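You operate a simulated robot arm through the tools that you are given. There is no shell and no other tool.

The job below is to be done with a simulated robot arm. You get a single attempt, and the scene is never put back.

TASK
Shut the grey dish in the bits drawer, then wax the patch where it stood.
Fine: white pad back, lid on the wax tin. Where these are worked on the way, their far stop is far enough and under half their travel is too little: bits drawer. A coat counts when it lies all over at full strength: go over it till it gets no stronger.

Only the result counts: the job must be done as asked and must still hold three seconds after the hand-in. Knocking over, shifting, dropping, spilling or breaking anything else fails it. Lids that push on must go on centred and level and be pressed home; caps that screw on are set level and turned clockwise until they are tight.

THE ROBOT
A 7-joint arm with a two-finger gripper, fixed in place. Base frame: the origin is on the floor under the middle of its stand, x ahead of it, y to its left, z up; the work surface is at about z = 430. Readings come in mm, degrees, newtons and seconds.
With the tool pointing down near the work surface it reaches from about 220 to 540 mm from the base axis. Its first joint turns from -66.0 to 66.0 degrees. Payload 2.45 kg.
The TCP is the grasp point between the finger pads, 26 mm short of the fingertips. In the tool frame z runs along the fingers and y along their closing line. The gripper opens to 96 mm; its body begins 69 mm behind the TCP.
Orientation is that of the tool frame in the base frame, as a unit quaternion [w, x, y, z]. With the fingers straight down and closing along the base's y, the tool's x points along the base's -x, its y along +y and its z along -z.

THE INTERFACE
- The arm moves only by the tool nudge_tool. Its arguments are lists of equal length, an entry for each row: "dp": the shift along the tool's x, y, z in units of 50 mm (1.0 is 50 mm), a list of three; "rot": the turn, a rotation vector about the tool's x, y, z in units of 8 degrees (1.0 is 8 degrees), a list of three; "gripper": the opening, from 0 (shut) to 1 (fully open). In form: {"dp": [[tx, ty, tz], ...], "rot": [[ax, ay, az], ...], "gripper": [gripper, ...]}. A call has 1 to 20 rows; each row shifts and turns the commanded pose from where the row before left it, along the tool's axes as they then stand. A call with a number of a shift or a turn outside -1 to 1 is refused whole. A row lasts 0.2 s, in which the tool goes at most 50 mm and 8.6 degrees; a call with a longer step from one row to the next is refused whole, and so is a gripper value outside its range. A pose out of reach is approached as far as the arm can. The call stops where the force on the tool passes 70 N (or 10 N more than at its start, if that is more) or the arm is blocked; 0.2 s more then pass. Each finger travels about 50 mm/s and halts on what it meets, pressing with about 37 N; the grip force reading is that of the motor and also rises with nothing between the fingers. The clock runs only during rows and for 0.2 s after the last one: add rows that do not move to give the fingers time. The reply holds the time, the measured pose of the TCP, the force on the tool along the base axes, the opening and the grip force, in the units named above and with some noise, with the torque about the TCP (base axes, N m) and any sound that the robot's microphone picked up, and new pictures: "pictures" is both (left out), scene, wrist or none.
- Cameras (640 x 400 px; columns grow to the right, rows downward): "scene" is fixed at [161.7, -414.4, 1391]; the picture's right is [0.67, -0.74, 0.00], its down [-0.63, -0.57, -0.52] and it looks along [0.39, 0.35, -0.85] (base axes); focal length 365 px, centre (320, 200). "wrist" rides on the gripper at [82, 3, -98] in the tool frame; the picture's right is [-0.04, 1.00, 0.00], its down [-0.73, -0.03, -0.68] and it looks along [-0.68, -0.03, 0.73] (tool axes); focal length 256 px, centre (320, 200). There is no depth. A picture from a camera that has moved, and an enlarged one, comes with that camera's place and axes in the base frame and with its lens.
- close_up(camera, box): a new picture of the part [left, top, right, bottom] of that camera's present view, enlarged. The clock stands still meanwhile.
- hand_in(): hands the job in; it is judged then, once.

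Places have to be worked out from the pictures, the camera data and where the tool is seen. Open the gripper and draw the arm clear of the work before you hand the job in, unless the task says otherwise.

The tools are called after "Request:" as name(argument=value, ...) on one line, values as JSON. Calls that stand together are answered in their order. nudge_tool: Moves the arm, as the interface text tells. Its arguments: {"type":"object","properties":{"dp":{"type":"array"},"rot":{"type":"array"},"gripper":{"type":"array"},"pictures":{"type":"string","enum":["both","scene","wrist","none"]}},"required":["dp","rot","gripper"]} The other tools are called the same way: close_up (camera, box) takes an enlarged picture of a part of a camera's view; hand_in () hands the job in.

At the start:

```text
t: 0.0
eef_pos: [426.3, 48.8, 846.4]
ee_rot: [0.0, 0.0, 1.0, 0.0]
contact_force: [0.3, -0.1, 0.1]
wrist_torque: [0.03, 0.01, -0.03]
opening: 96.0
grip_force: 0.0
```

scene: 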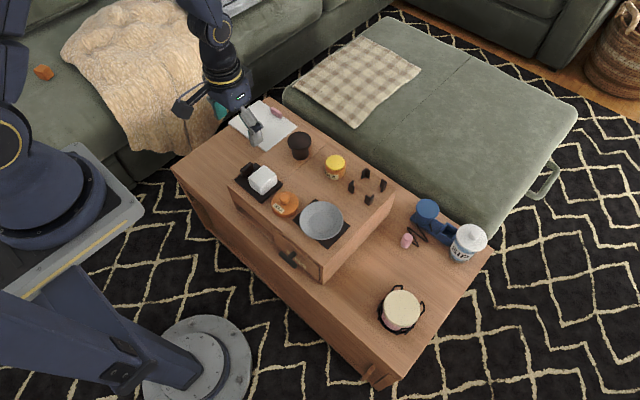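
wrist: 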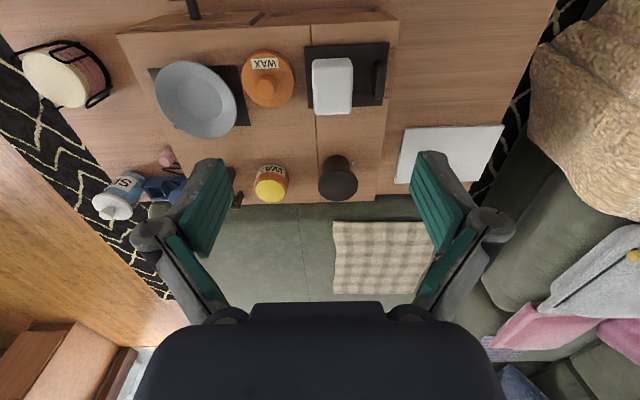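

I start by looking closer at the scene: there's a low chest/drawer unit with a grey dish on a dark patch, an orange wax lid, white pad, yellow wax tin. I take enlarged pictures to identify items.

Request:
close_up(camera="scene", box=[220, 120, 400, 290])

Request:
close_up(camera="wrist", box=[120, 0, 420, 210])

Request:
close_up(camera="scene", box=[340, 170, 500, 340])

```text
2.35 times, centred on (310, 205) of scene
camera zoom: at [161.7, -414.4, 1391.0], right [0.67, -0.74, 0.0], down [-0.63, -0.57, -0.52], along [0.39, 0.35, -0.85], focal length 859 px, centre (344, 188)
```

zoom: 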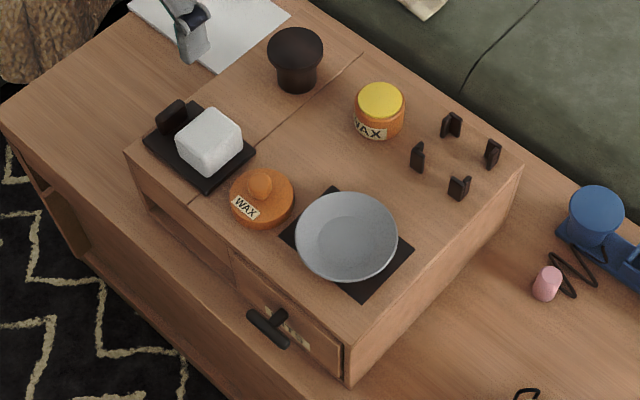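

```text
1.90 times, centred on (270, 105) of wrist
camera zoom: at [345.5, 49.8, 943.2], right [0.04, 1.0, 0.0], down [0.73, -0.03, 0.68], along [0.68, -0.03, -0.73], focal length 488 px, centre (415, 381)
```

zoom: 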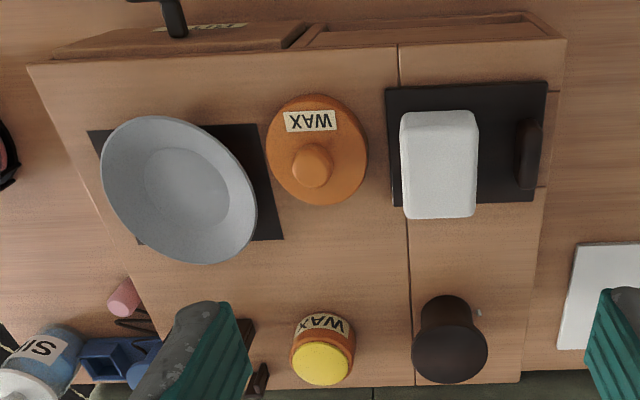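

```text
2.35 times, centred on (420, 255) of scene
camera zoom: at [161.7, -414.4, 1391.0], right [0.67, -0.74, 0.0], down [-0.63, -0.57, -0.52], along [0.39, 0.35, -0.85], focal length 859 px, centre (85, 71)
```

zoom: 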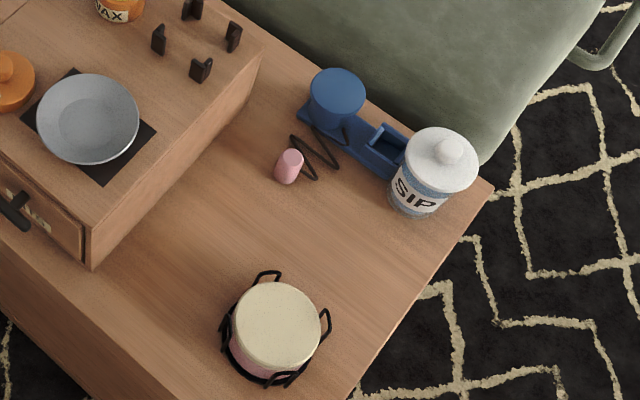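

The grey dish sits at about (481, -130) on top of the drawer box and the drawer handle is on the box's robot-facing side. I move the arm back and right so that the wrist camera sees the drawer front.

Request:
nudge_tool(dp=[[0.474, -0.426, 0.418], [0.474, -0.426, 0.418], [0.474, -0.426, 0.418], [0.474, -0.426, 0.418], [0.474, -0.426, 0.418], [0.474, -0.426, 0.418], [0.474, -0.426, 0.418]], rot=[[0, 0, 0], [0, 0, 0], [0, 0, 0], [0, 0, 0], [0, 0, 0], [0, 0, 0], [0, 0, 0]], gripper=[1, 1, 1, 1, 1, 1, 1])

```text
t: 1.6
eef_pos: [260.6, -98.1, 701.2]
ee_rot: [0.0, 0.0, 1.0, 0.0]
contact_force: [0.4, -0.2, -0.2]
wrist_torque: [0.01, 0.04, -0.02]
opening: 96.2
grip_force: 0.0
camera wrist: at [177.5, -97.9, 798.2], right [0.04, 1.0, 0.0], down [0.73, -0.03, 0.68], along [0.68, -0.03, -0.73], focal length 256 px, centre (320, 200)
```

scene: 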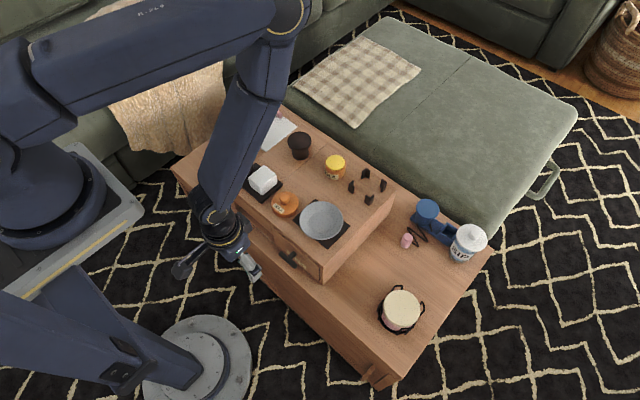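
wrist: 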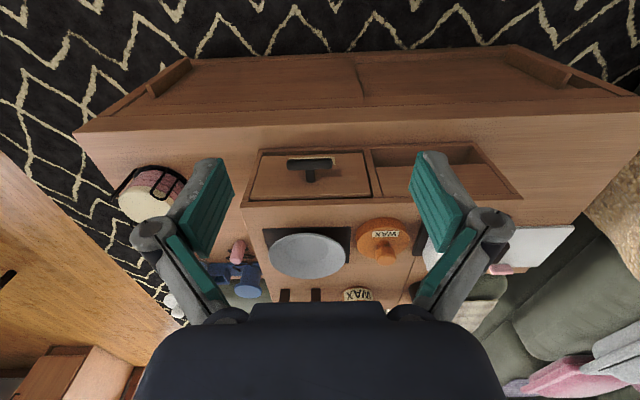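

Request:
close_up(camera="wrist", box=[220, 130, 420, 290])

Request:
close_up(camera="wrist", box=[330, 120, 580, 310])

Request:
close_up(camera="scene", box=[240, 130, 330, 220])

Request:
close_up(camera="scene", box=[270, 190, 380, 290])

```text
2.50 times, centred on (320, 210) of wrist
camera zoom: at [177.5, -97.9, 798.2], right [0.04, 1.0, 0.0], down [0.73, -0.03, 0.68], along [0.68, -0.03, -0.73], focal length 640 px, centre (320, 175)
```

zoom: 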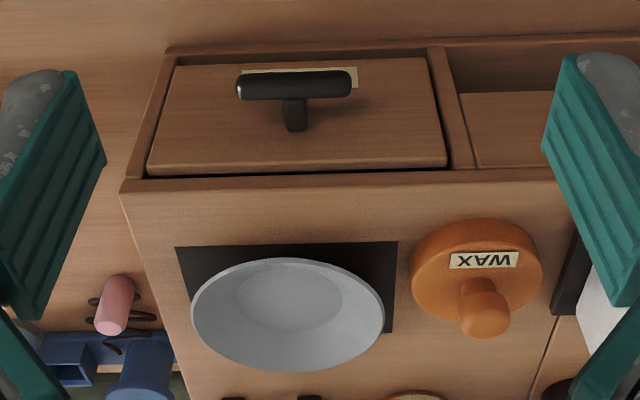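

```text
2.11 times, centred on (455, 215) of wrist
camera zoom: at [177.5, -97.9, 798.2], right [0.04, 1.0, 0.0], down [0.73, -0.03, 0.68], along [0.68, -0.03, -0.73], focal length 539 px, centre (36, 168)
```

zoom: 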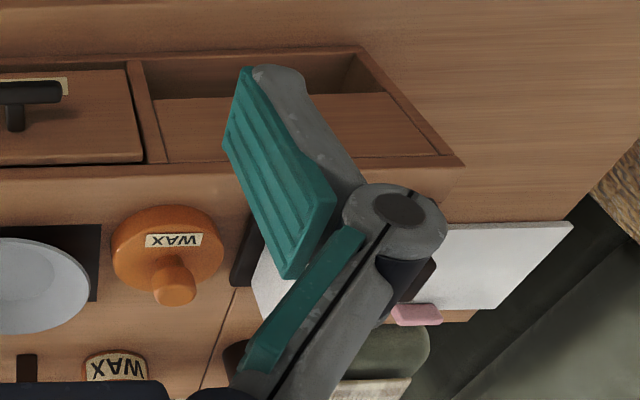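

```text
4.44 times, centred on (285, 175) of scene
camera zoom: at [161.7, -414.4, 1391.0], right [0.67, -0.74, 0.0], down [-0.63, -0.57, -0.52], along [0.39, 0.35, -0.85], focal length 1623 px, centre (476, 311)
```

zoom: 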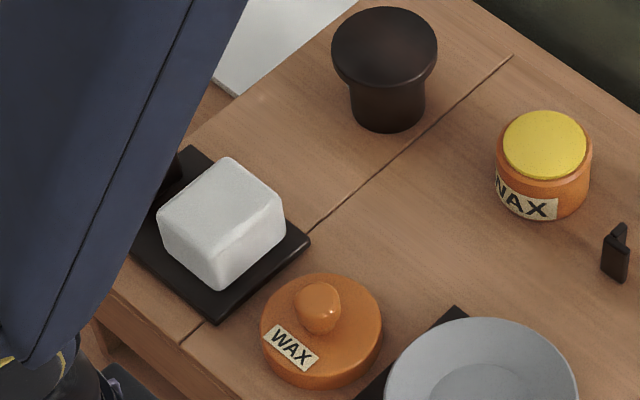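

```text
4.00 times, centred on (325, 240) of scene
camera zoom: at [161.7, -414.4, 1391.0], right [0.67, -0.74, 0.0], down [-0.63, -0.57, -0.52], along [0.39, 0.35, -0.85], focal length 1460 px, centre (300, 40)
```

zoom: 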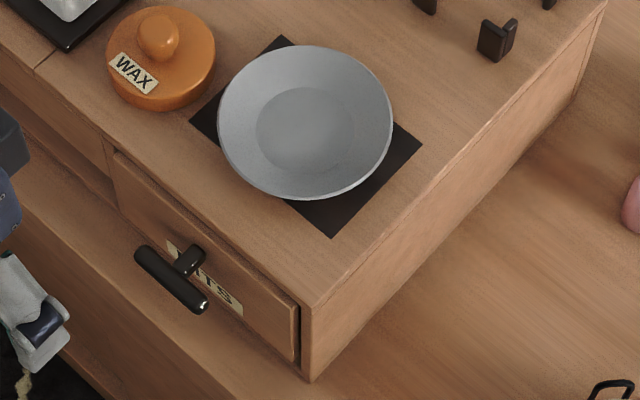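

The drawer (labelled BITS) has a T-handle whose bar runs along y at about (369, -118, 526); the box top is at z≈570 and the open wax tin has yellow wax, its orange knob lid lies beside. I look at the fingers closely to learn their thickness before hooking the handle.

Request:
close_up(camera="wrist", box=[120, 140, 330, 330])

Request:
close_up(camera="scene", box=[160, 170, 300, 300])

```text
2.11 times, centred on (225, 235) of wrist
camera zoom: at [177.5, -97.9, 798.2], right [0.04, 1.0, 0.0], down [0.73, -0.03, 0.68], along [0.68, -0.03, -0.73], focal length 539 px, centre (520, 126)
```

zoom: 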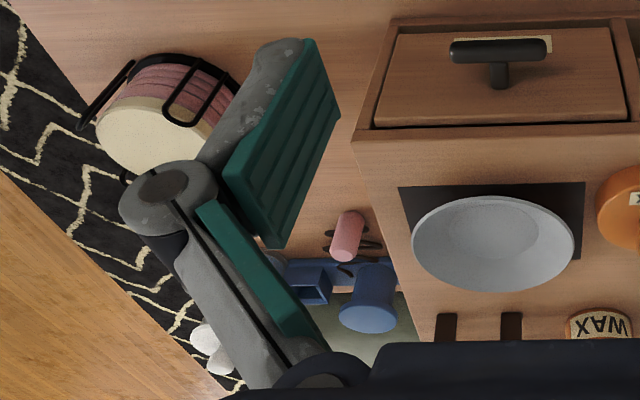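

```text
3.08 times, centred on (230, 235) of scene
camera zoom: at [161.7, -414.4, 1391.0], right [0.67, -0.74, 0.0], down [-0.63, -0.57, -0.52], along [0.39, 0.35, -0.85], focal length 1123 px, centre (597, 92)
```

zoom: 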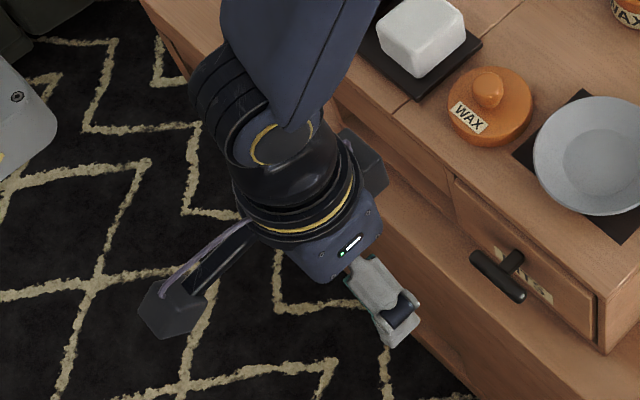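

I close the gripper once in free air to see where the fingertips sit when closed versus open.

Request:
nudge_tool(dp=[[0, 0, 0], [0, 0, 0], [0, 0, 0], [0, 0, 0]], rot=[[0, 0, 0], [0, 0, 0], [0, 0, 0], [0, 0, 0]], gripper=[0.3, 0.3, 0.3, 0.3], pictures="wrist")

Request:
close_up(camera="wrist", box=[240, 120, 400, 320])

```text
t: 2.6
eef_pos: [259.5, -99.4, 702.4]
ee_rot: [0.0, 0.0, 1.0, 0.001]
contact_force: [0.1, -0.1, 0.5]
wrist_torque: [0.03, 0.01, 0.0]
opening: 28.8
grip_force: 0.2
camera wrist: at [177.8, -97.7, 798.4], right [0.04, 1.0, 0.0], down [0.73, -0.03, 0.68], along [0.68, -0.03, -0.73], focal length 256 px, centre (320, 200)
```

wrist: 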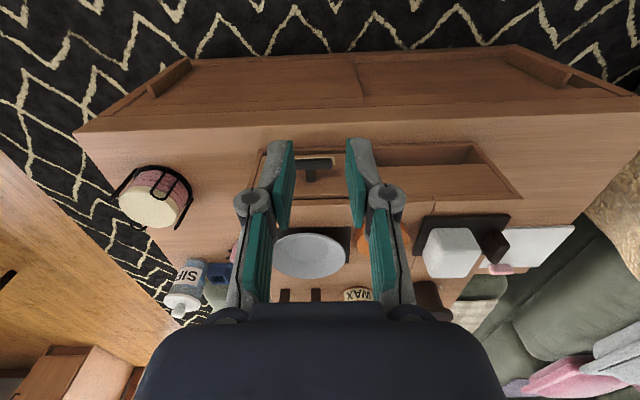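

```text
2.00 times, centred on (320, 220) of wrist
camera zoom: at [177.8, -97.7, 798.4], right [0.04, 1.0, 0.0], down [0.73, -0.03, 0.68], along [0.68, -0.03, -0.73], focal length 512 px, centre (320, 160)
```

zoom: 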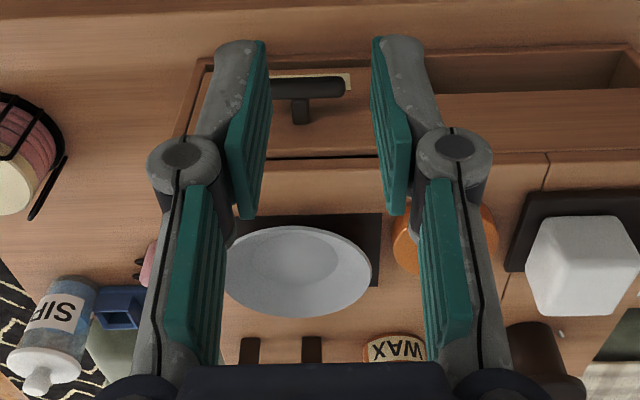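

The tips reach ~26 mm past the TCP when fairly closed, less when wide open. I now open up and move above the handle (x≈364, y≈-117.5, z≈640) to squeeze the bar by its two ends.

Request:
nudge_tool(dp=[[-0.697, -0.121, 0.348], [-0.697, -0.121, 0.348], [-0.697, -0.121, 0.348], [0, 0, 0.2], [0, 0, 0]], rot=[[0, 0, 0], [0, 0, 0], [0, 0, 0], [0, 0, 0], [0, 0, 0]], gripper=[1, 1, 1, 1, 1])

```text
t: 3.8
eef_pos: [366.3, -118.8, 637.1]
ee_rot: [0.0, -0.001, 1.0, 0.0]
contact_force: [-0.3, 0.1, 0.1]
wrist_torque: [-0.01, -0.01, 0.01]
opening: 96.1
grip_force: 0.0
camera wrist: at [284.4, -117.1, 734.6], right [0.04, 1.0, 0.0], down [0.73, -0.03, 0.68], along [0.68, -0.03, -0.73], focal length 256 px, centre (320, 200)
```

scene: 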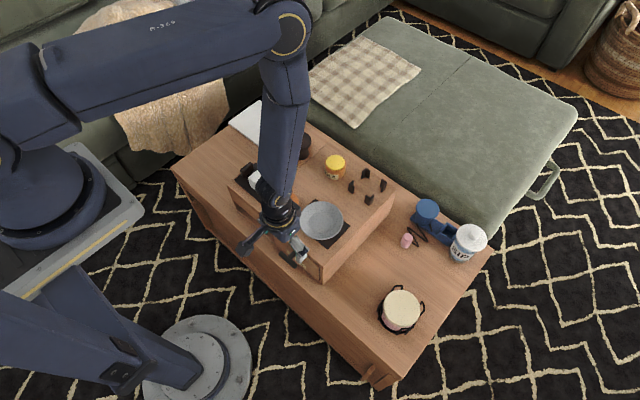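
wrist: 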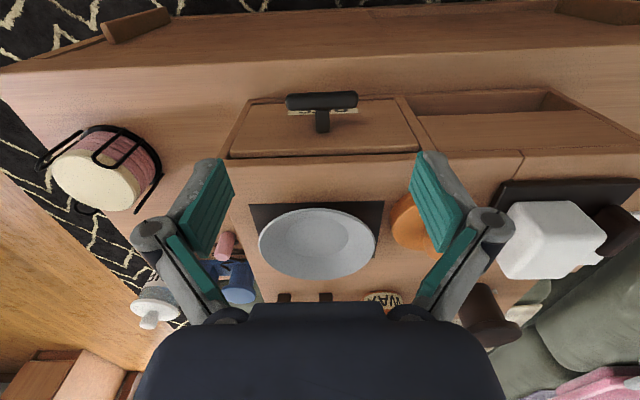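

The handle bar computes to (368, -118.5, 525), right under the gripper. I descend to z≈528 and check before closing on the bar's ends.

Request:
nudge_tool(dp=[[0, 0, 0.7], [0, 0, 0.6], [0, 0, 0.5], [0, 0, 0.38], [0, 0, 0]], rot=[[0, 0, 0], [0, 0, 0], [0, 0, 0], [0, 0, 0], [0, 0, 0]], gripper=[1, 1, 1, 1, 1])

Request:
close_up(camera="scene", box=[220, 180, 360, 300])

```text
t: 5.0
eef_pos: [366.2, -117.8, 530.2]
ee_rot: [0.0, 0.0, 1.0, 0.0]
contact_force: [0.1, -0.5, 0.4]
wrist_torque: [0.01, -0.02, 0.0]
opening: 95.8
grip_force: 0.0
camera wrist: at [283.6, -116.7, 626.3], right [0.04, 1.0, 0.0], down [0.73, -0.03, 0.68], along [0.68, -0.03, -0.73], focal length 256 px, centre (320, 200)
```

scene: 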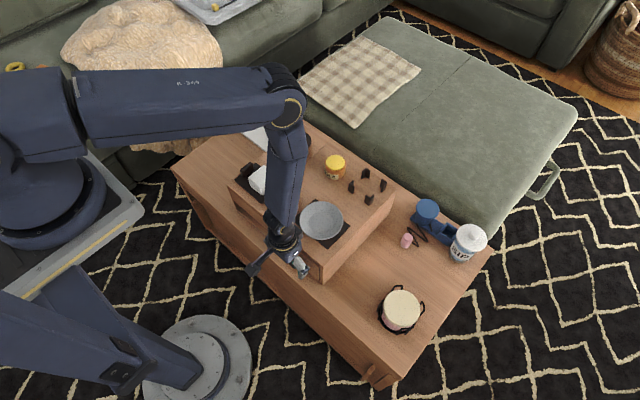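
wrist: 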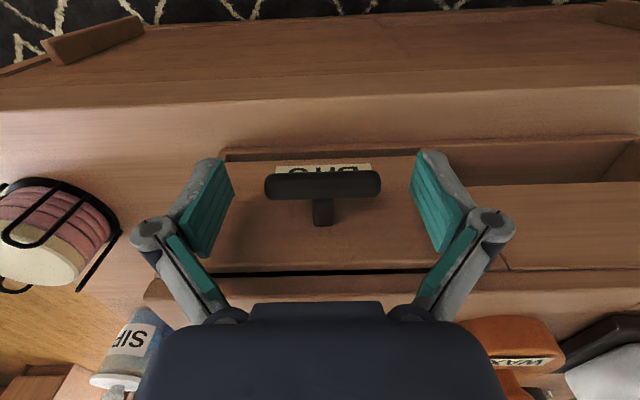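

```text
3.33 times, centred on (290, 240) of scene
camera zoom: at [161.7, -414.4, 1391.0], right [0.67, -0.74, 0.0], down [-0.63, -0.57, -0.52], along [0.39, 0.35, -0.85], focal length 1217 px, centre (420, 67)
```

zoom: 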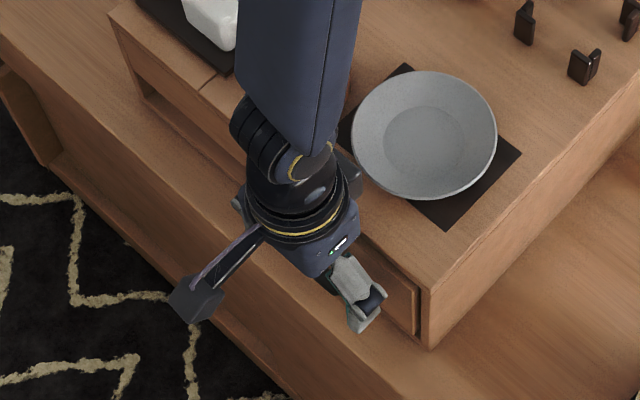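

The bar is centred between the pads (bar ≈ (368, -118.5, 524.5)). I close onto the bar's ends.

Request:
nudge_tool(dp=[[0, 0, 0.06], [0, 0, 0], [0, 0, 0], [0, 0, 0], [0, 0, 0], [0, 0, 0]], rot=[[0, 0, 0], [0, 0, 0], [0, 0, 0], [0, 0, 0], [0, 0, 0], [0, 0, 0]], gripper=[0.5, 0.5, 0.4, 0.4, 0.4, 0.4], pictures="wrist")

```text
t: 6.4
eef_pos: [366.2, -117.3, 528.5]
ee_rot: [0.0, 0.0, 1.0, 0.0]
contact_force: [0.8, 14.8, 9.5]
wrist_torque: [0.18, -0.14, -0.09]
opening: 58.8
grip_force: 37.0
camera wrist: at [284.0, -115.9, 623.6], right [0.04, 1.0, 0.0], down [0.73, -0.03, 0.68], along [0.68, -0.03, -0.73], focal length 256 px, centre (320, 200)
```

wrist: 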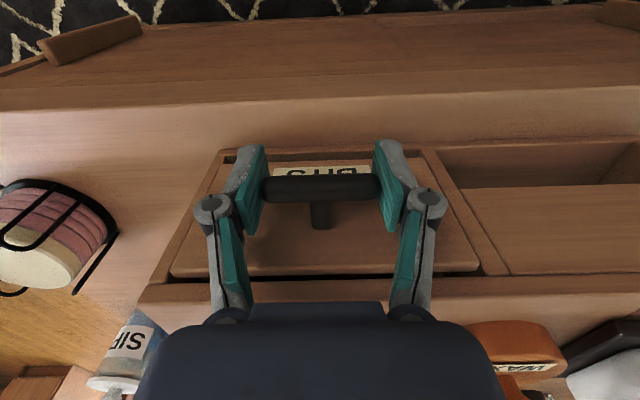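

The bar is gripped (58.8 mm, 37 N). I pull gently toward the robot (-x).

Request:
nudge_tool(dp=[[0.1, 0.02, 0], [0.2, 0, 0], [0.2, 0, 0], [0.2, 0, 0], [0.2, 0, 0], [0, 0, 0]], rot=[[0, 0, 0], [0, 0, 0], [0, 0, 0], [0, 0, 0], [0, 0, 0], [0, 0, 0]], gripper=[0.4, 0.4, 0.4, 0.4, 0.4, 0.4], pictures="wrist")

```text
t: 7.8
eef_pos: [320.8, -115.9, 526.7]
ee_rot: [0.0, 0.0, 1.0, 0.0]
contact_force: [0.9, 15.3, 24.5]
wrist_torque: [0.21, -0.2, 0.03]
opening: 58.9
grip_force: 37.1
camera wrist: at [238.3, -115.8, 622.8], right [0.04, 1.0, 0.0], down [0.73, -0.03, 0.68], along [0.68, -0.03, -0.73], focal length 256 px, centre (320, 200)
```

wrist: 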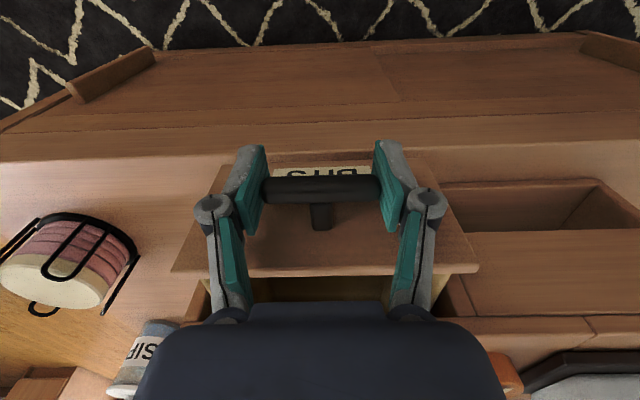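

The drawer slides with the grip. I keep pulling, easing the tool slightly up and to +y to relieve side loads.

Request:
nudge_tool(dp=[[0.2, 0.02, -0.04], [0.2, 0.02, -0.02], [0.2, 0, 0], [0.2, 0, 0], [0.2, 0, 0], [0, 0, 0]], rot=[[0, 0, 0], [0, 0, 0], [0, 0, 0], [0, 0, 0], [0, 0, 0], [0, 0, 0]], gripper=[0.4, 0.4, 0.4, 0.4, 0.4, 0.4], pictures="both")

```text
t: 9.2
eef_pos: [271.7, -115.7, 530.1]
ee_rot: [0.0, 0.0, 1.0, -0.001]
contact_force: [0.3, -5.4, 0.3]
wrist_torque: [-0.15, -0.63, -0.71]
opening: 58.6
grip_force: 36.9
camera wrist: at [188.9, -114.4, 625.9], right [0.04, 1.0, 0.0], down [0.73, -0.03, 0.68], along [0.68, -0.03, -0.73], focal length 256 px, centre (320, 200)
```

scene: 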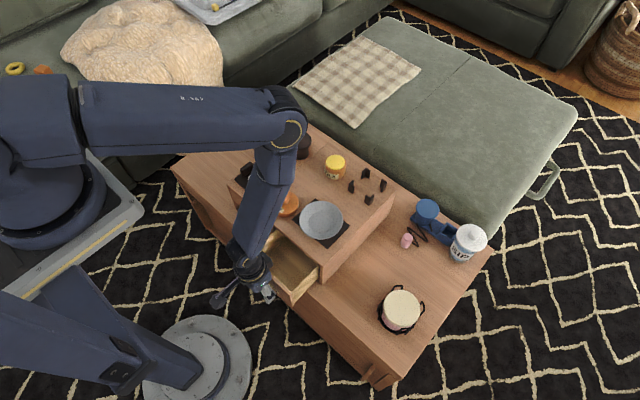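
wrist: 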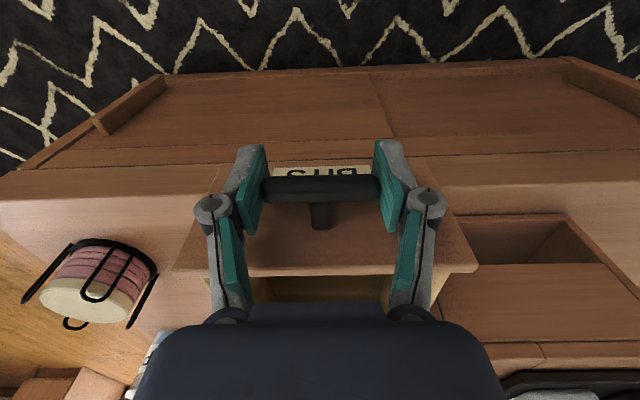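

About 95 mm open now. I continue in small steps toward the far stop.

Request:
nudge_tool(dp=[[0.2, 0, 0], [0.2, 0, 0], [0.2, 0, 0], [0.2, 0, 0], [0, 0, 0]], rot=[[0, 0, 0], [0, 0, 0], [0, 0, 0], [0, 0, 0], [0, 0, 0]], gripper=[0.4, 0.4, 0.4, 0.4, 0.4], pictures="both")

```text
t: 10.4
eef_pos: [234.3, -113.3, 530.6]
ee_rot: [0.003, -0.001, 1.0, 0.002]
contact_force: [12.3, 3.8, -1.1]
wrist_torque: [0.48, -0.18, -0.12]
opening: 58.6
grip_force: 36.8
camera wrist: at [151.1, -113.2, 625.5], right [0.04, 1.0, 0.0], down [0.73, -0.03, 0.68], along [0.68, -0.02, -0.73], focal length 256 px, centre (320, 200)
```

scene: 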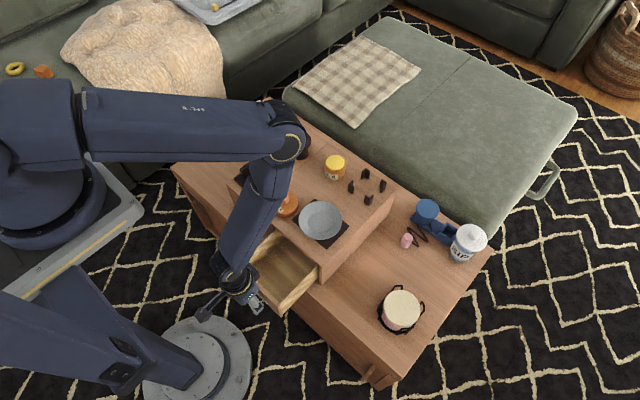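
wrist: 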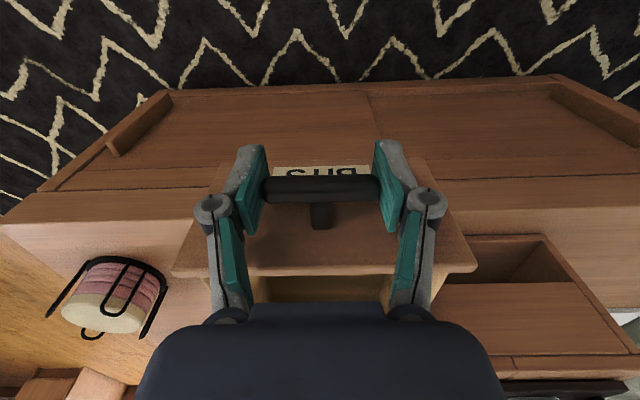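

Opening is ~132 mm and a 12 N resistance appears; I pull a few mm more to see if this is the stop.

Request:
nudge_tool(dp=[[0.06, 0, 0], [0.06, 0, 0], [0, 0, 0]], rot=[[0, 0, 0], [0, 0, 0], [0, 0, 0]], gripper=[0.4, 0.4, 0.4], pictures="none")

Request:
close_up(camera="scene", box=[220, 200, 360, 330])

```text
t: 11.2
eef_pos: [224.8, -115.9, 529.0]
ee_rot: [0.001, 0.0, 1.0, 0.0]
contact_force: [10.2, 2.3, -0.2]
wrist_torque: [-0.02, -0.51, -0.24]
opening: 58.6
grip_force: 36.8
```

```text
3.08 times, centred on (290, 265) of scene
camera zoom: at [161.9, -414.5, 1391.0], right [0.67, -0.74, 0.0], down [-0.63, -0.57, -0.52], along [0.39, 0.35, -0.85], focal length 1123 px, centre (412, 0)
```

zoom: 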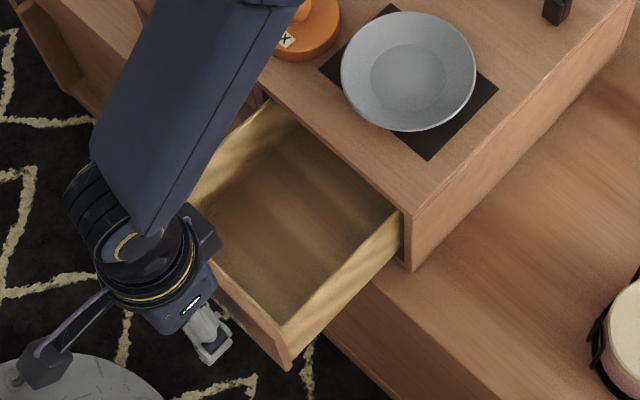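

Request:
nudge_tool(dp=[[0.1, 0, 0], [0.1, 0, 0], [0, 0, 0], [0, 0, 0]], rot=[[0, 0, 0], [0, 0, 0], [0, 0, 0], [0, 0, 0]], gripper=[0.4, 0.4, 0.4, 0.4], pictures="none")

```text
t: 12.2
eef_pos: [214.3, -115.1, 528.1]
ee_rot: [0.0, 0.0, 1.0, 0.0]
contact_force: [10.5, 1.2, -0.1]
wrist_torque: [-0.04, -0.54, -0.4]
opening: 58.7
grip_force: 37.5
```

The tool reads x=214 with a steady 10 N; I check in pictures whether the drawer is still following or the pads slip.

Request:
close_up(camera="wrist", box=[160, 100, 500, 312])

Request:
close_up(camera="scene", box=[220, 200, 360, 330])

```text
1.88 times, centred on (330, 206) of wrist
camera zoom: at [133.0, -114.2, 625.7], right [0.04, 1.0, 0.0], down [0.73, -0.03, 0.68], along [0.68, -0.03, -0.73], focal length 482 px, centre (301, 189)
```

zoom: 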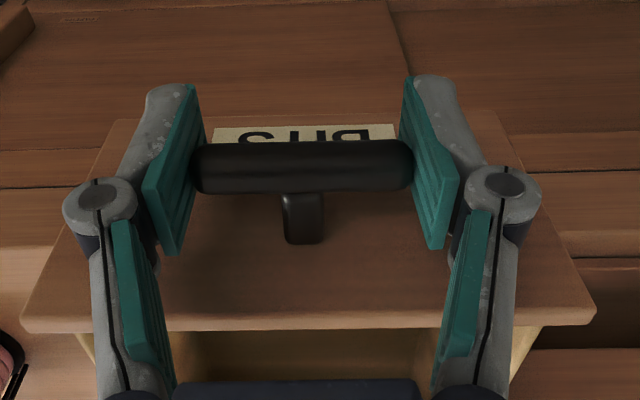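

```text
3.08 times, centred on (290, 265) of scene
camera zoom: at [161.9, -414.5, 1391.0], right [0.67, -0.74, 0.0], down [-0.63, -0.57, -0.52], along [0.39, 0.35, -0.85], focal length 1123 px, centre (412, 0)
```

zoom: 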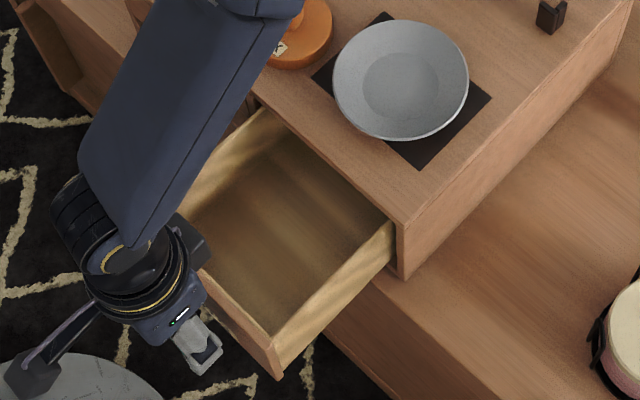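

The box corner has moved in the scene view, so the drawer has hit its stop and I am dragging the whole box; I stop pulling. I take the same close-up as at the start to measure how far it has shifted.

Request:
close_up(camera="scene", box=[220, 120, 400, 290])

Request:
close_up(camera="scene", box=[330, 130, 450, 230])

```text
2.35 times, centred on (310, 205) of scene
camera zoom: at [161.9, -414.5, 1391.0], right [0.67, -0.74, 0.0], down [-0.63, -0.57, -0.52], along [0.39, 0.35, -0.85], focal length 859 px, centre (344, 188)
```

zoom: 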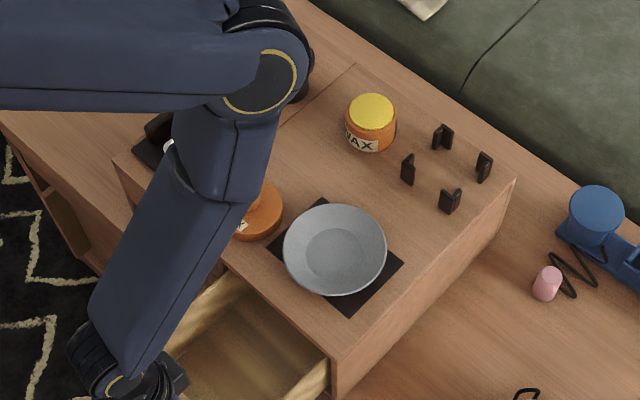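

```text
4.00 times, centred on (390, 180) of scene
camera zoom: at [161.9, -414.5, 1391.0], right [0.67, -0.74, 0.0], down [-0.63, -0.57, -0.52], along [0.39, 0.35, -0.85], focal length 1460 px, centre (40, 280)
```

zoom: 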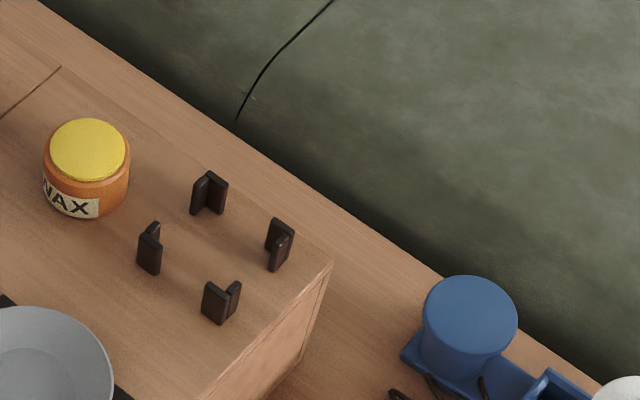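

The box has been dragged about 20 mm toward the robot, with a slight clockwise turn, and everything on it rode along; I'll push it back later through the closed drawer front. Now I release the handle and rise straight up to inspect the drawer and dish.

Request:
nudge_tool(dp=[[0, 0, 0], [0, 0, 0], [0, 0, 0], [0, 0, -0.3], [0, 0, -0.6], [0, 0, -0.8], [0, 0, -0.8], [0, 0, -0.8], [0, 0, 0]], rot=[[0, 0, 0], [0, 0, 0], [0, 0, 0], [0, 0, 0], [0, 0, 0], [0, 0, 0], [0, 0, 0], [0, 0, 0], [0, 0, 0]], gripper=[0.8, 0.9, 0.9, 0.9, 0.9, 0.9, 0.9, 0.9, 0.9])

Request:
close_up(camera="wrist", box=[180, 120, 460, 320])

Request:
close_up(camera="scene", box=[220, 200, 360, 330])

```text
t: 14.2
eef_pos: [213.2, -117.8, 694.0]
ee_rot: [0.001, 0.0, 1.0, 0.001]
contact_force: [-0.8, -0.4, 0.5]
wrist_torque: [0.0, 0.0, 0.01]
opening: 86.4
grip_force: 0.1
camera wrist: at [132.1, -115.2, 790.3], right [0.04, 1.0, 0.0], down [0.73, -0.03, 0.68], along [0.68, -0.03, -0.73], focal length 256 px, centre (320, 200)
```

scene: 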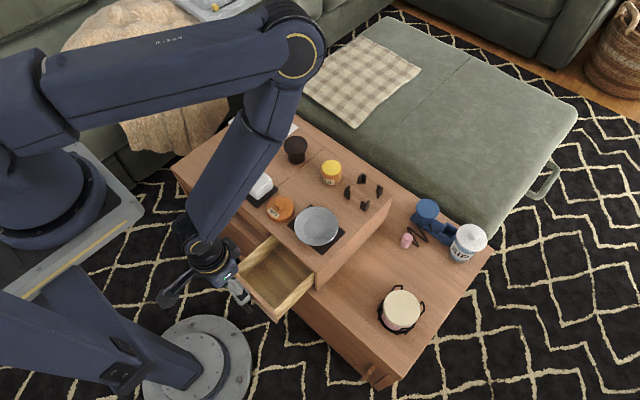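
wrist: 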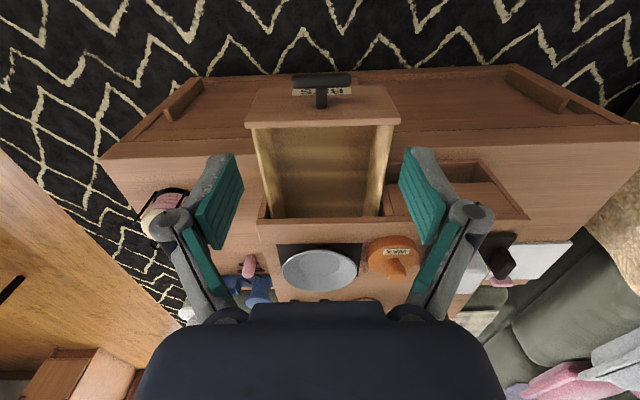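

```text
2.00 times, centred on (320, 220) of wrist
camera zoom: at [132.1, -115.2, 790.3], right [0.04, 1.0, 0.0], down [0.73, -0.03, 0.68], along [0.68, -0.03, -0.73], focal length 512 px, centre (320, 160)
```

zoom: 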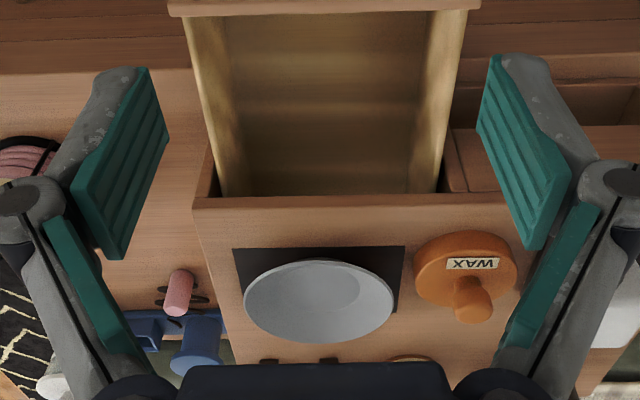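

```text
3.08 times, centred on (290, 265) of scene
camera zoom: at [161.7, -414.4, 1391.0], right [0.67, -0.74, 0.0], down [-0.63, -0.57, -0.52], along [0.39, 0.35, -0.85], focal length 1123 px, centre (412, 0)
```

zoom: 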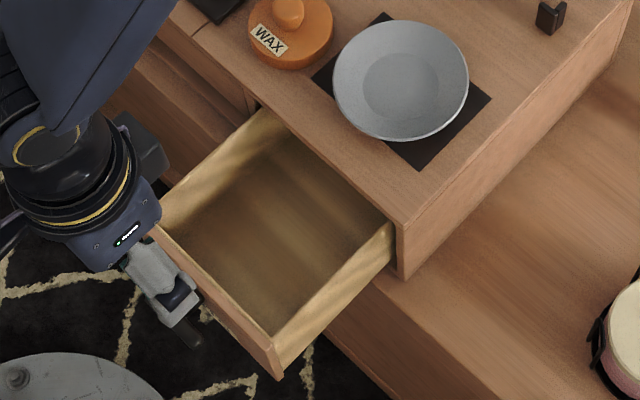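

Request:
close_up(camera="scene", box=[230, 230, 330, 325])

Request:
close_up(camera="wrist", box=[220, 60, 420, 240])

```text
4.21 times, centred on (280, 278) of scene
camera zoom: at [161.7, -414.4, 1391.0], right [0.67, -0.74, 0.0], down [-0.63, -0.57, -0.52], along [0.39, 0.35, -0.85], focal length 1537 px, centre (488, -126)
```

zoom: 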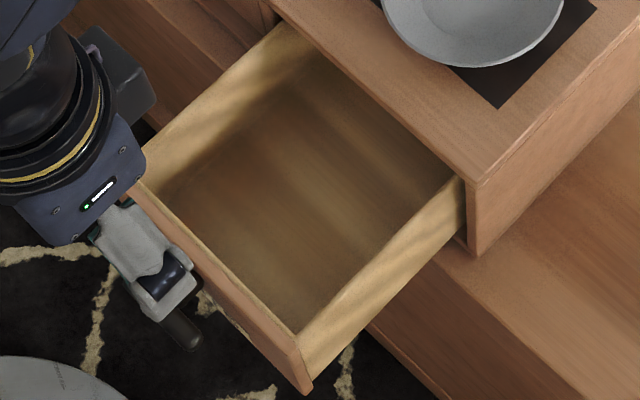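

```text
2.22 times, centred on (320, 150) of wrist
camera zoom: at [132.1, -115.2, 790.3], right [0.04, 1.0, 0.0], down [0.73, -0.03, 0.68], along [0.68, -0.03, -0.73], focal length 569 px, centre (320, 311)
```

zoom: 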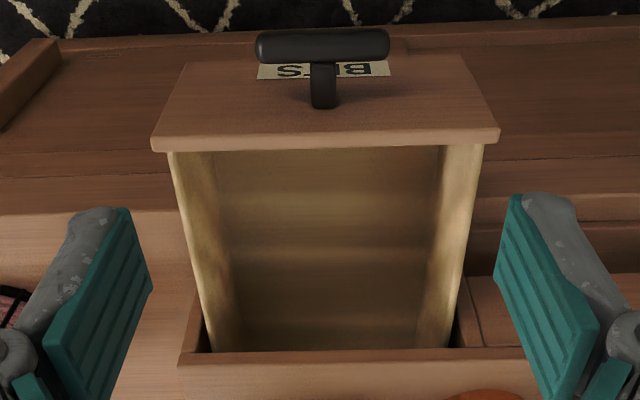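

The drawer interior is about 132 mm wide (y −184…−52), floor z≈485, walls z≈548, open from x≈250 to the box front at x≈378; the dish is now at (468, −127.5), diameter ~111, rim z≈583. Being a shallow saucer it must be pinched by the rim, so I yaw the gripper −90° (closing along x) and move toward the near rim.

Request:
nudge_tool(dp=[[0, 0, 0], [0, 0, 0], [0, 0, 0], [0, 0, 0], [0, 0, 0], [0, 0, 0], [0, 0, 0], [0, 0, 0], [0, 0, 0], [0, 0, 0], [0, 0, 0], [0, 0, 0], [0.05, -0.785, 0.02], [0.05, -0.785, 0.02], [0.05, -0.785, 0.02], [0.05, -0.785, 0.02], [0, 0, 0]], rot=[[0, 0, -0.9375], [0, 0, -0.9375], [0, 0, -0.9375], [0, 0, -0.9375], [0, 0, -0.9375], [0, 0, -0.9375], [0, 0, -0.9375], [0, 0, -0.9375], [0, 0, -0.9375], [0, 0, -0.9375], [0, 0, -0.9375], [0, 0, -0.9375], [0, 0, 0], [0, 0, 0], [0, 0, 0], [0, 0, 0], [0, 0, 0]], gripper=[0.6, 0.6, 0.6, 0.6, 0.6, 0.6, 0.6, 0.6, 0.6, 0.6, 0.6, 0.6, 0.6, 0.6, 0.6, 0.6, 0.6])

```text
t: 17.8
eef_pos: [372.0, -123.6, 690.2]
ee_rot: [0.0, 0.707, -0.707, 0.0]
contact_force: [0.3, -0.3, 0.2]
wrist_torque: [0.01, 0.03, -0.03]
opening: 57.7
grip_force: 0.1
camera wrist: at [369.0, -207.7, 786.3], right [-1.0, 0.04, 0.0], down [0.03, 0.73, 0.68], along [0.03, 0.68, -0.73], focal length 256 px, centre (320, 200)
```

scene: 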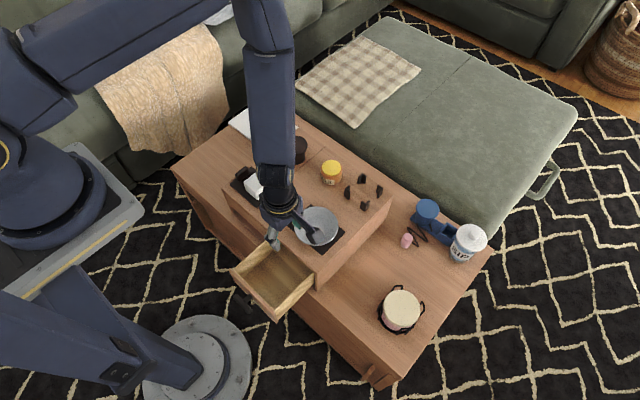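
wrist: 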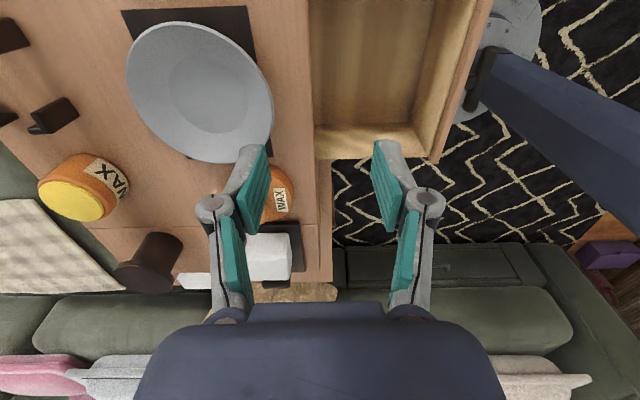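

Request:
close_up(camera="wrist", box=[100, 0, 320, 180])

```text
2.22 times, centred on (210, 90) of wrist
camera zoom: at [369.0, -207.7, 786.3], right [-1.0, 0.04, 0.0], down [0.03, 0.73, 0.68], along [0.03, 0.68, -0.73], focal length 569 px, centre (564, 444)
```

zoom: 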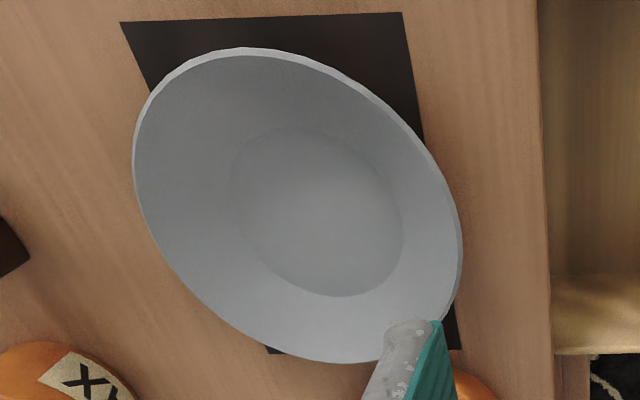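

The dish's near rim is at about x=410 and too close to the box top to get a finger under it, so I plan to first drag the dish ~48 mm toward the robot (overhanging the box front) using closed fingertips against the inside of its near wall. I close the gripper and go above the dish's middle.

Request:
nudge_tool(dp=[[0.023, -0.553, 0], [0.023, -0.553, 0], [0.023, -0.553, 0], [0, 0, 0.6], [0, 0, 0.6], [0, 0, 0]], rot=[[0, 0, 0], [0, 0, 0], [0, 0, 0], [0, 0, 0], [0, 0, 0], [0, 0, 0]], gripper=[0, 0, 0, 0, 0, 0])

Request:
close_up(camera="wrist", box=[160, 60, 460, 260])

```text
t: 19.2
eef_pos: [456.5, -129.5, 629.1]
ee_rot: [0.001, 0.708, -0.707, 0.0]
contact_force: [0.3, 0.2, -0.3]
wrist_torque: [0.0, 0.01, 0.02]
opening: 0.2
grip_force: 29.1
camera wrist: at [451.8, -212.9, 725.2], right [-1.0, 0.04, 0.0], down [0.03, 0.73, 0.68], along [0.03, 0.68, -0.73], focal length 256 px, centre (320, 200)
```

scene: 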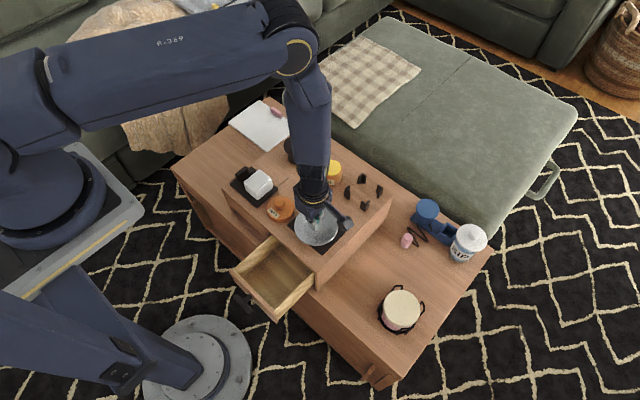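
wrist: 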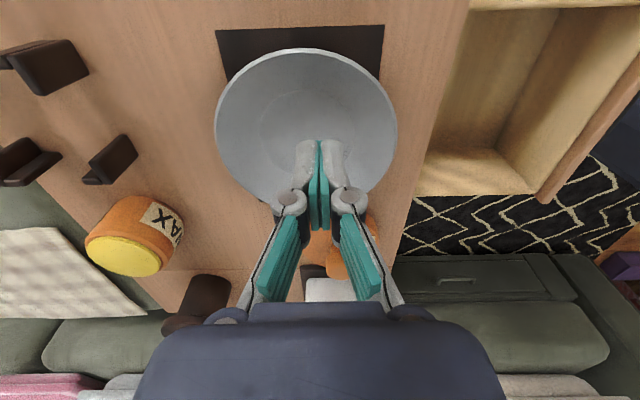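

```text
2.00 times, centred on (310, 160) of wrist
camera zoom: at [451.8, -212.9, 725.2], right [-1.0, 0.04, 0.0], down [0.03, 0.73, 0.68], along [0.03, 0.68, -0.73], focal length 512 px, centre (340, 280)
```

zoom: 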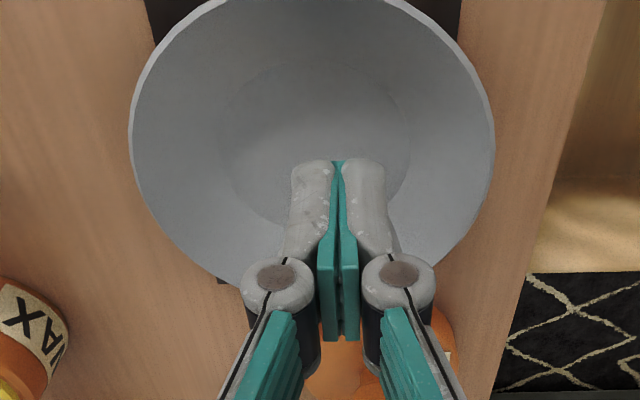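

The closed fingertips hang over the dish's flat bottom. I descend carefully toward the dish floor (estimated inner floor z≈572).

Request:
nudge_tool(dp=[[0, 0, 0.3], [0, 0, 0.14], [0, 0, 0]], rot=[[0, 0, 0], [0, 0, 0], [0, 0, 0]], gripper=[0, 0, 0], pictures="none")

Request:
nudge_tool(dp=[[0, 0, 0.06], [0, 0, 0]], rot=[[0, 0, 0], [0, 0, 0]], gripper=[0, 0], pictures="none")

Request:
nudge_tool(dp=[[0, 0, 0.04], [0, 0, 0]], rot=[[0, 0, 0], [0, 0, 0]], gripper=[0, 0], pictures="wrist")

```text
t: 20.0
eef_pos: [454.6, -129.5, 608.0]
ee_rot: [0.0, -0.707, 0.707, -0.001]
contact_force: [-0.4, -0.7, -0.5]
wrist_torque: [-0.01, -0.01, -0.04]
opening: 0.0
grip_force: 28.9
```

```text
t: 20.6
eef_pos: [454.8, -129.3, 605.2]
ee_rot: [-0.001, 0.707, -0.707, -0.001]
contact_force: [-0.2, 0.3, 0.0]
wrist_torque: [0.04, -0.01, -0.01]
opening: 0.0
grip_force: 28.5
```

```text
t: 21.2
eef_pos: [454.9, -128.5, 603.8]
ee_rot: [0.0, -0.707, 0.707, 0.0]
contact_force: [-0.2, 0.8, -0.3]
wrist_torque: [0.03, 0.0, 0.0]
opening: 0.2
grip_force: 28.6
camera wrist: at [451.7, -212.2, 699.6], right [-1.0, 0.04, 0.0], down [0.03, 0.73, 0.68], along [0.03, 0.68, -0.73], focal length 256 px, centre (320, 200)
```

wrist: 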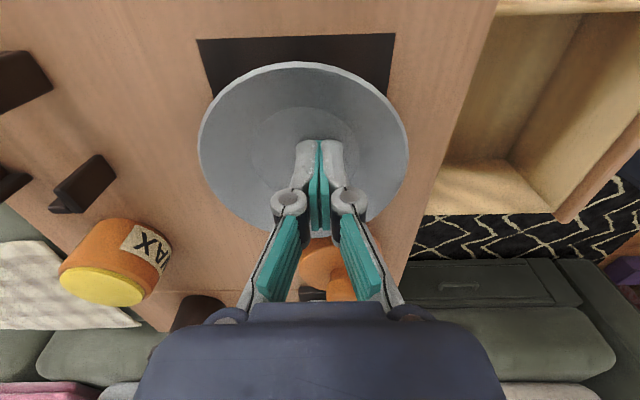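

No contact yet at tip z≈578. I lower a few more mm.

Request:
nudge_tool(dp=[[0, 0, 0.05], [0, 0, 0]], rot=[[0, 0, 0], [0, 0, 0]], gripper=[0, 0], pictures="none")

Request:
nudge_tool(dp=[[0, 0, 0.03], [0, 0, 0]], rot=[[0, 0, 0], [0, 0, 0]], gripper=[0, 0], pictures="none")

```text
t: 21.8
eef_pos: [454.8, -129.3, 602.2]
ee_rot: [-0.001, 0.707, -0.707, 0.001]
contact_force: [-4.1, 3.0, 25.9]
wrist_torque: [0.11, 0.12, 0.01]
opening: 6.1
grip_force: 28.5
```

```text
t: 22.4
eef_pos: [455.7, -129.9, 601.0]
ee_rot: [-0.001, 0.707, -0.707, 0.002]
contact_force: [-8.8, 7.1, 62.2]
wrist_torque: [0.3, 0.24, 0.07]
opening: 6.2
grip_force: 29.0
```

Contact with the dish floor at TCP z≈602 (tip ≈576). I raise 4 mm to relieve the force.

Request:
nudge_tool(dp=[[0, 0, -0.07], [0, 0, 0]], rot=[[0, 0, 0], [0, 0, 0]], gripper=[0, 0], pictures="wrist")

```text
t: 23.0
eef_pos: [453.7, -128.5, 601.4]
ee_rot: [-0.001, -0.707, 0.708, 0.001]
contact_force: [2.1, 0.6, 1.7]
wrist_torque: [0.0, -0.05, 0.01]
opening: 6.2
grip_force: 28.7
camera wrist: at [450.4, -212.6, 698.3], right [-1.0, 0.04, 0.0], down [0.03, 0.73, 0.68], along [0.03, 0.68, -0.73], focal length 256 px, centre (320, 200)
```

wrist: 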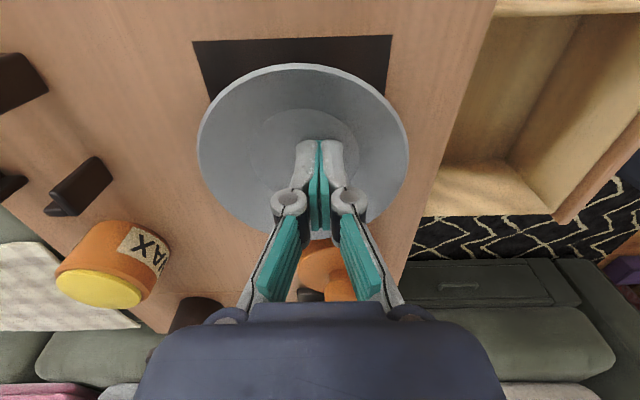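

Force is near zero at z≈601.4. Now I drag toward the robot slowly, 5 mm per row, watching forces.

Request:
nudge_tool(dp=[[0, 0.1, -0.01], [0, 0.1, 0], [0, 0.1, 0], [0, 0.1, 0], [0, 0, 0]], rot=[[0, 0, 0], [0, 0, 0], [0, 0, 0], [0, 0, 0], [0, 0, 0]], gripper=[0, 0, 0, 0, 0], pictures="both")

```text
t: 24.2
eef_pos: [434.8, -128.7, 604.0]
ee_rot: [0.0, 0.708, -0.707, 0.0]
contact_force: [0.2, 0.1, -0.4]
wrist_torque: [0.0, 0.01, -0.03]
opening: 0.0
grip_force: 28.7
camera wrist: at [430.8, -212.7, 699.6], right [-1.0, 0.04, 0.0], down [0.03, 0.73, 0.68], along [0.03, 0.68, -0.73], focal length 256 px, centre (320, 200)
```

scene: 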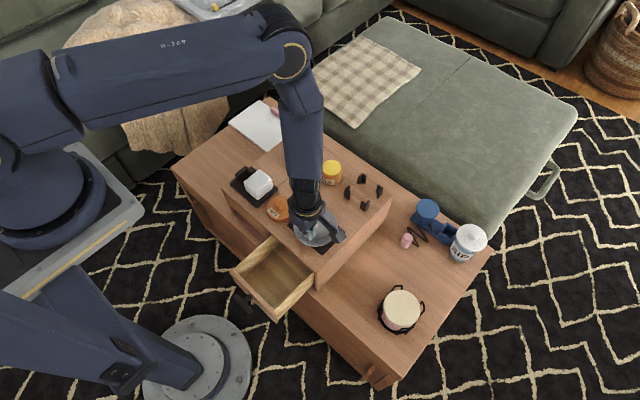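
wrist: 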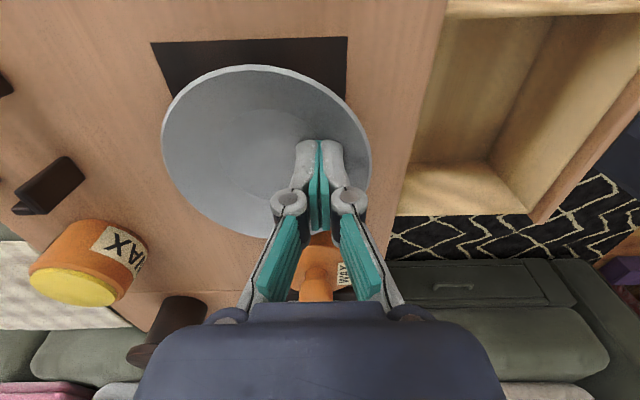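

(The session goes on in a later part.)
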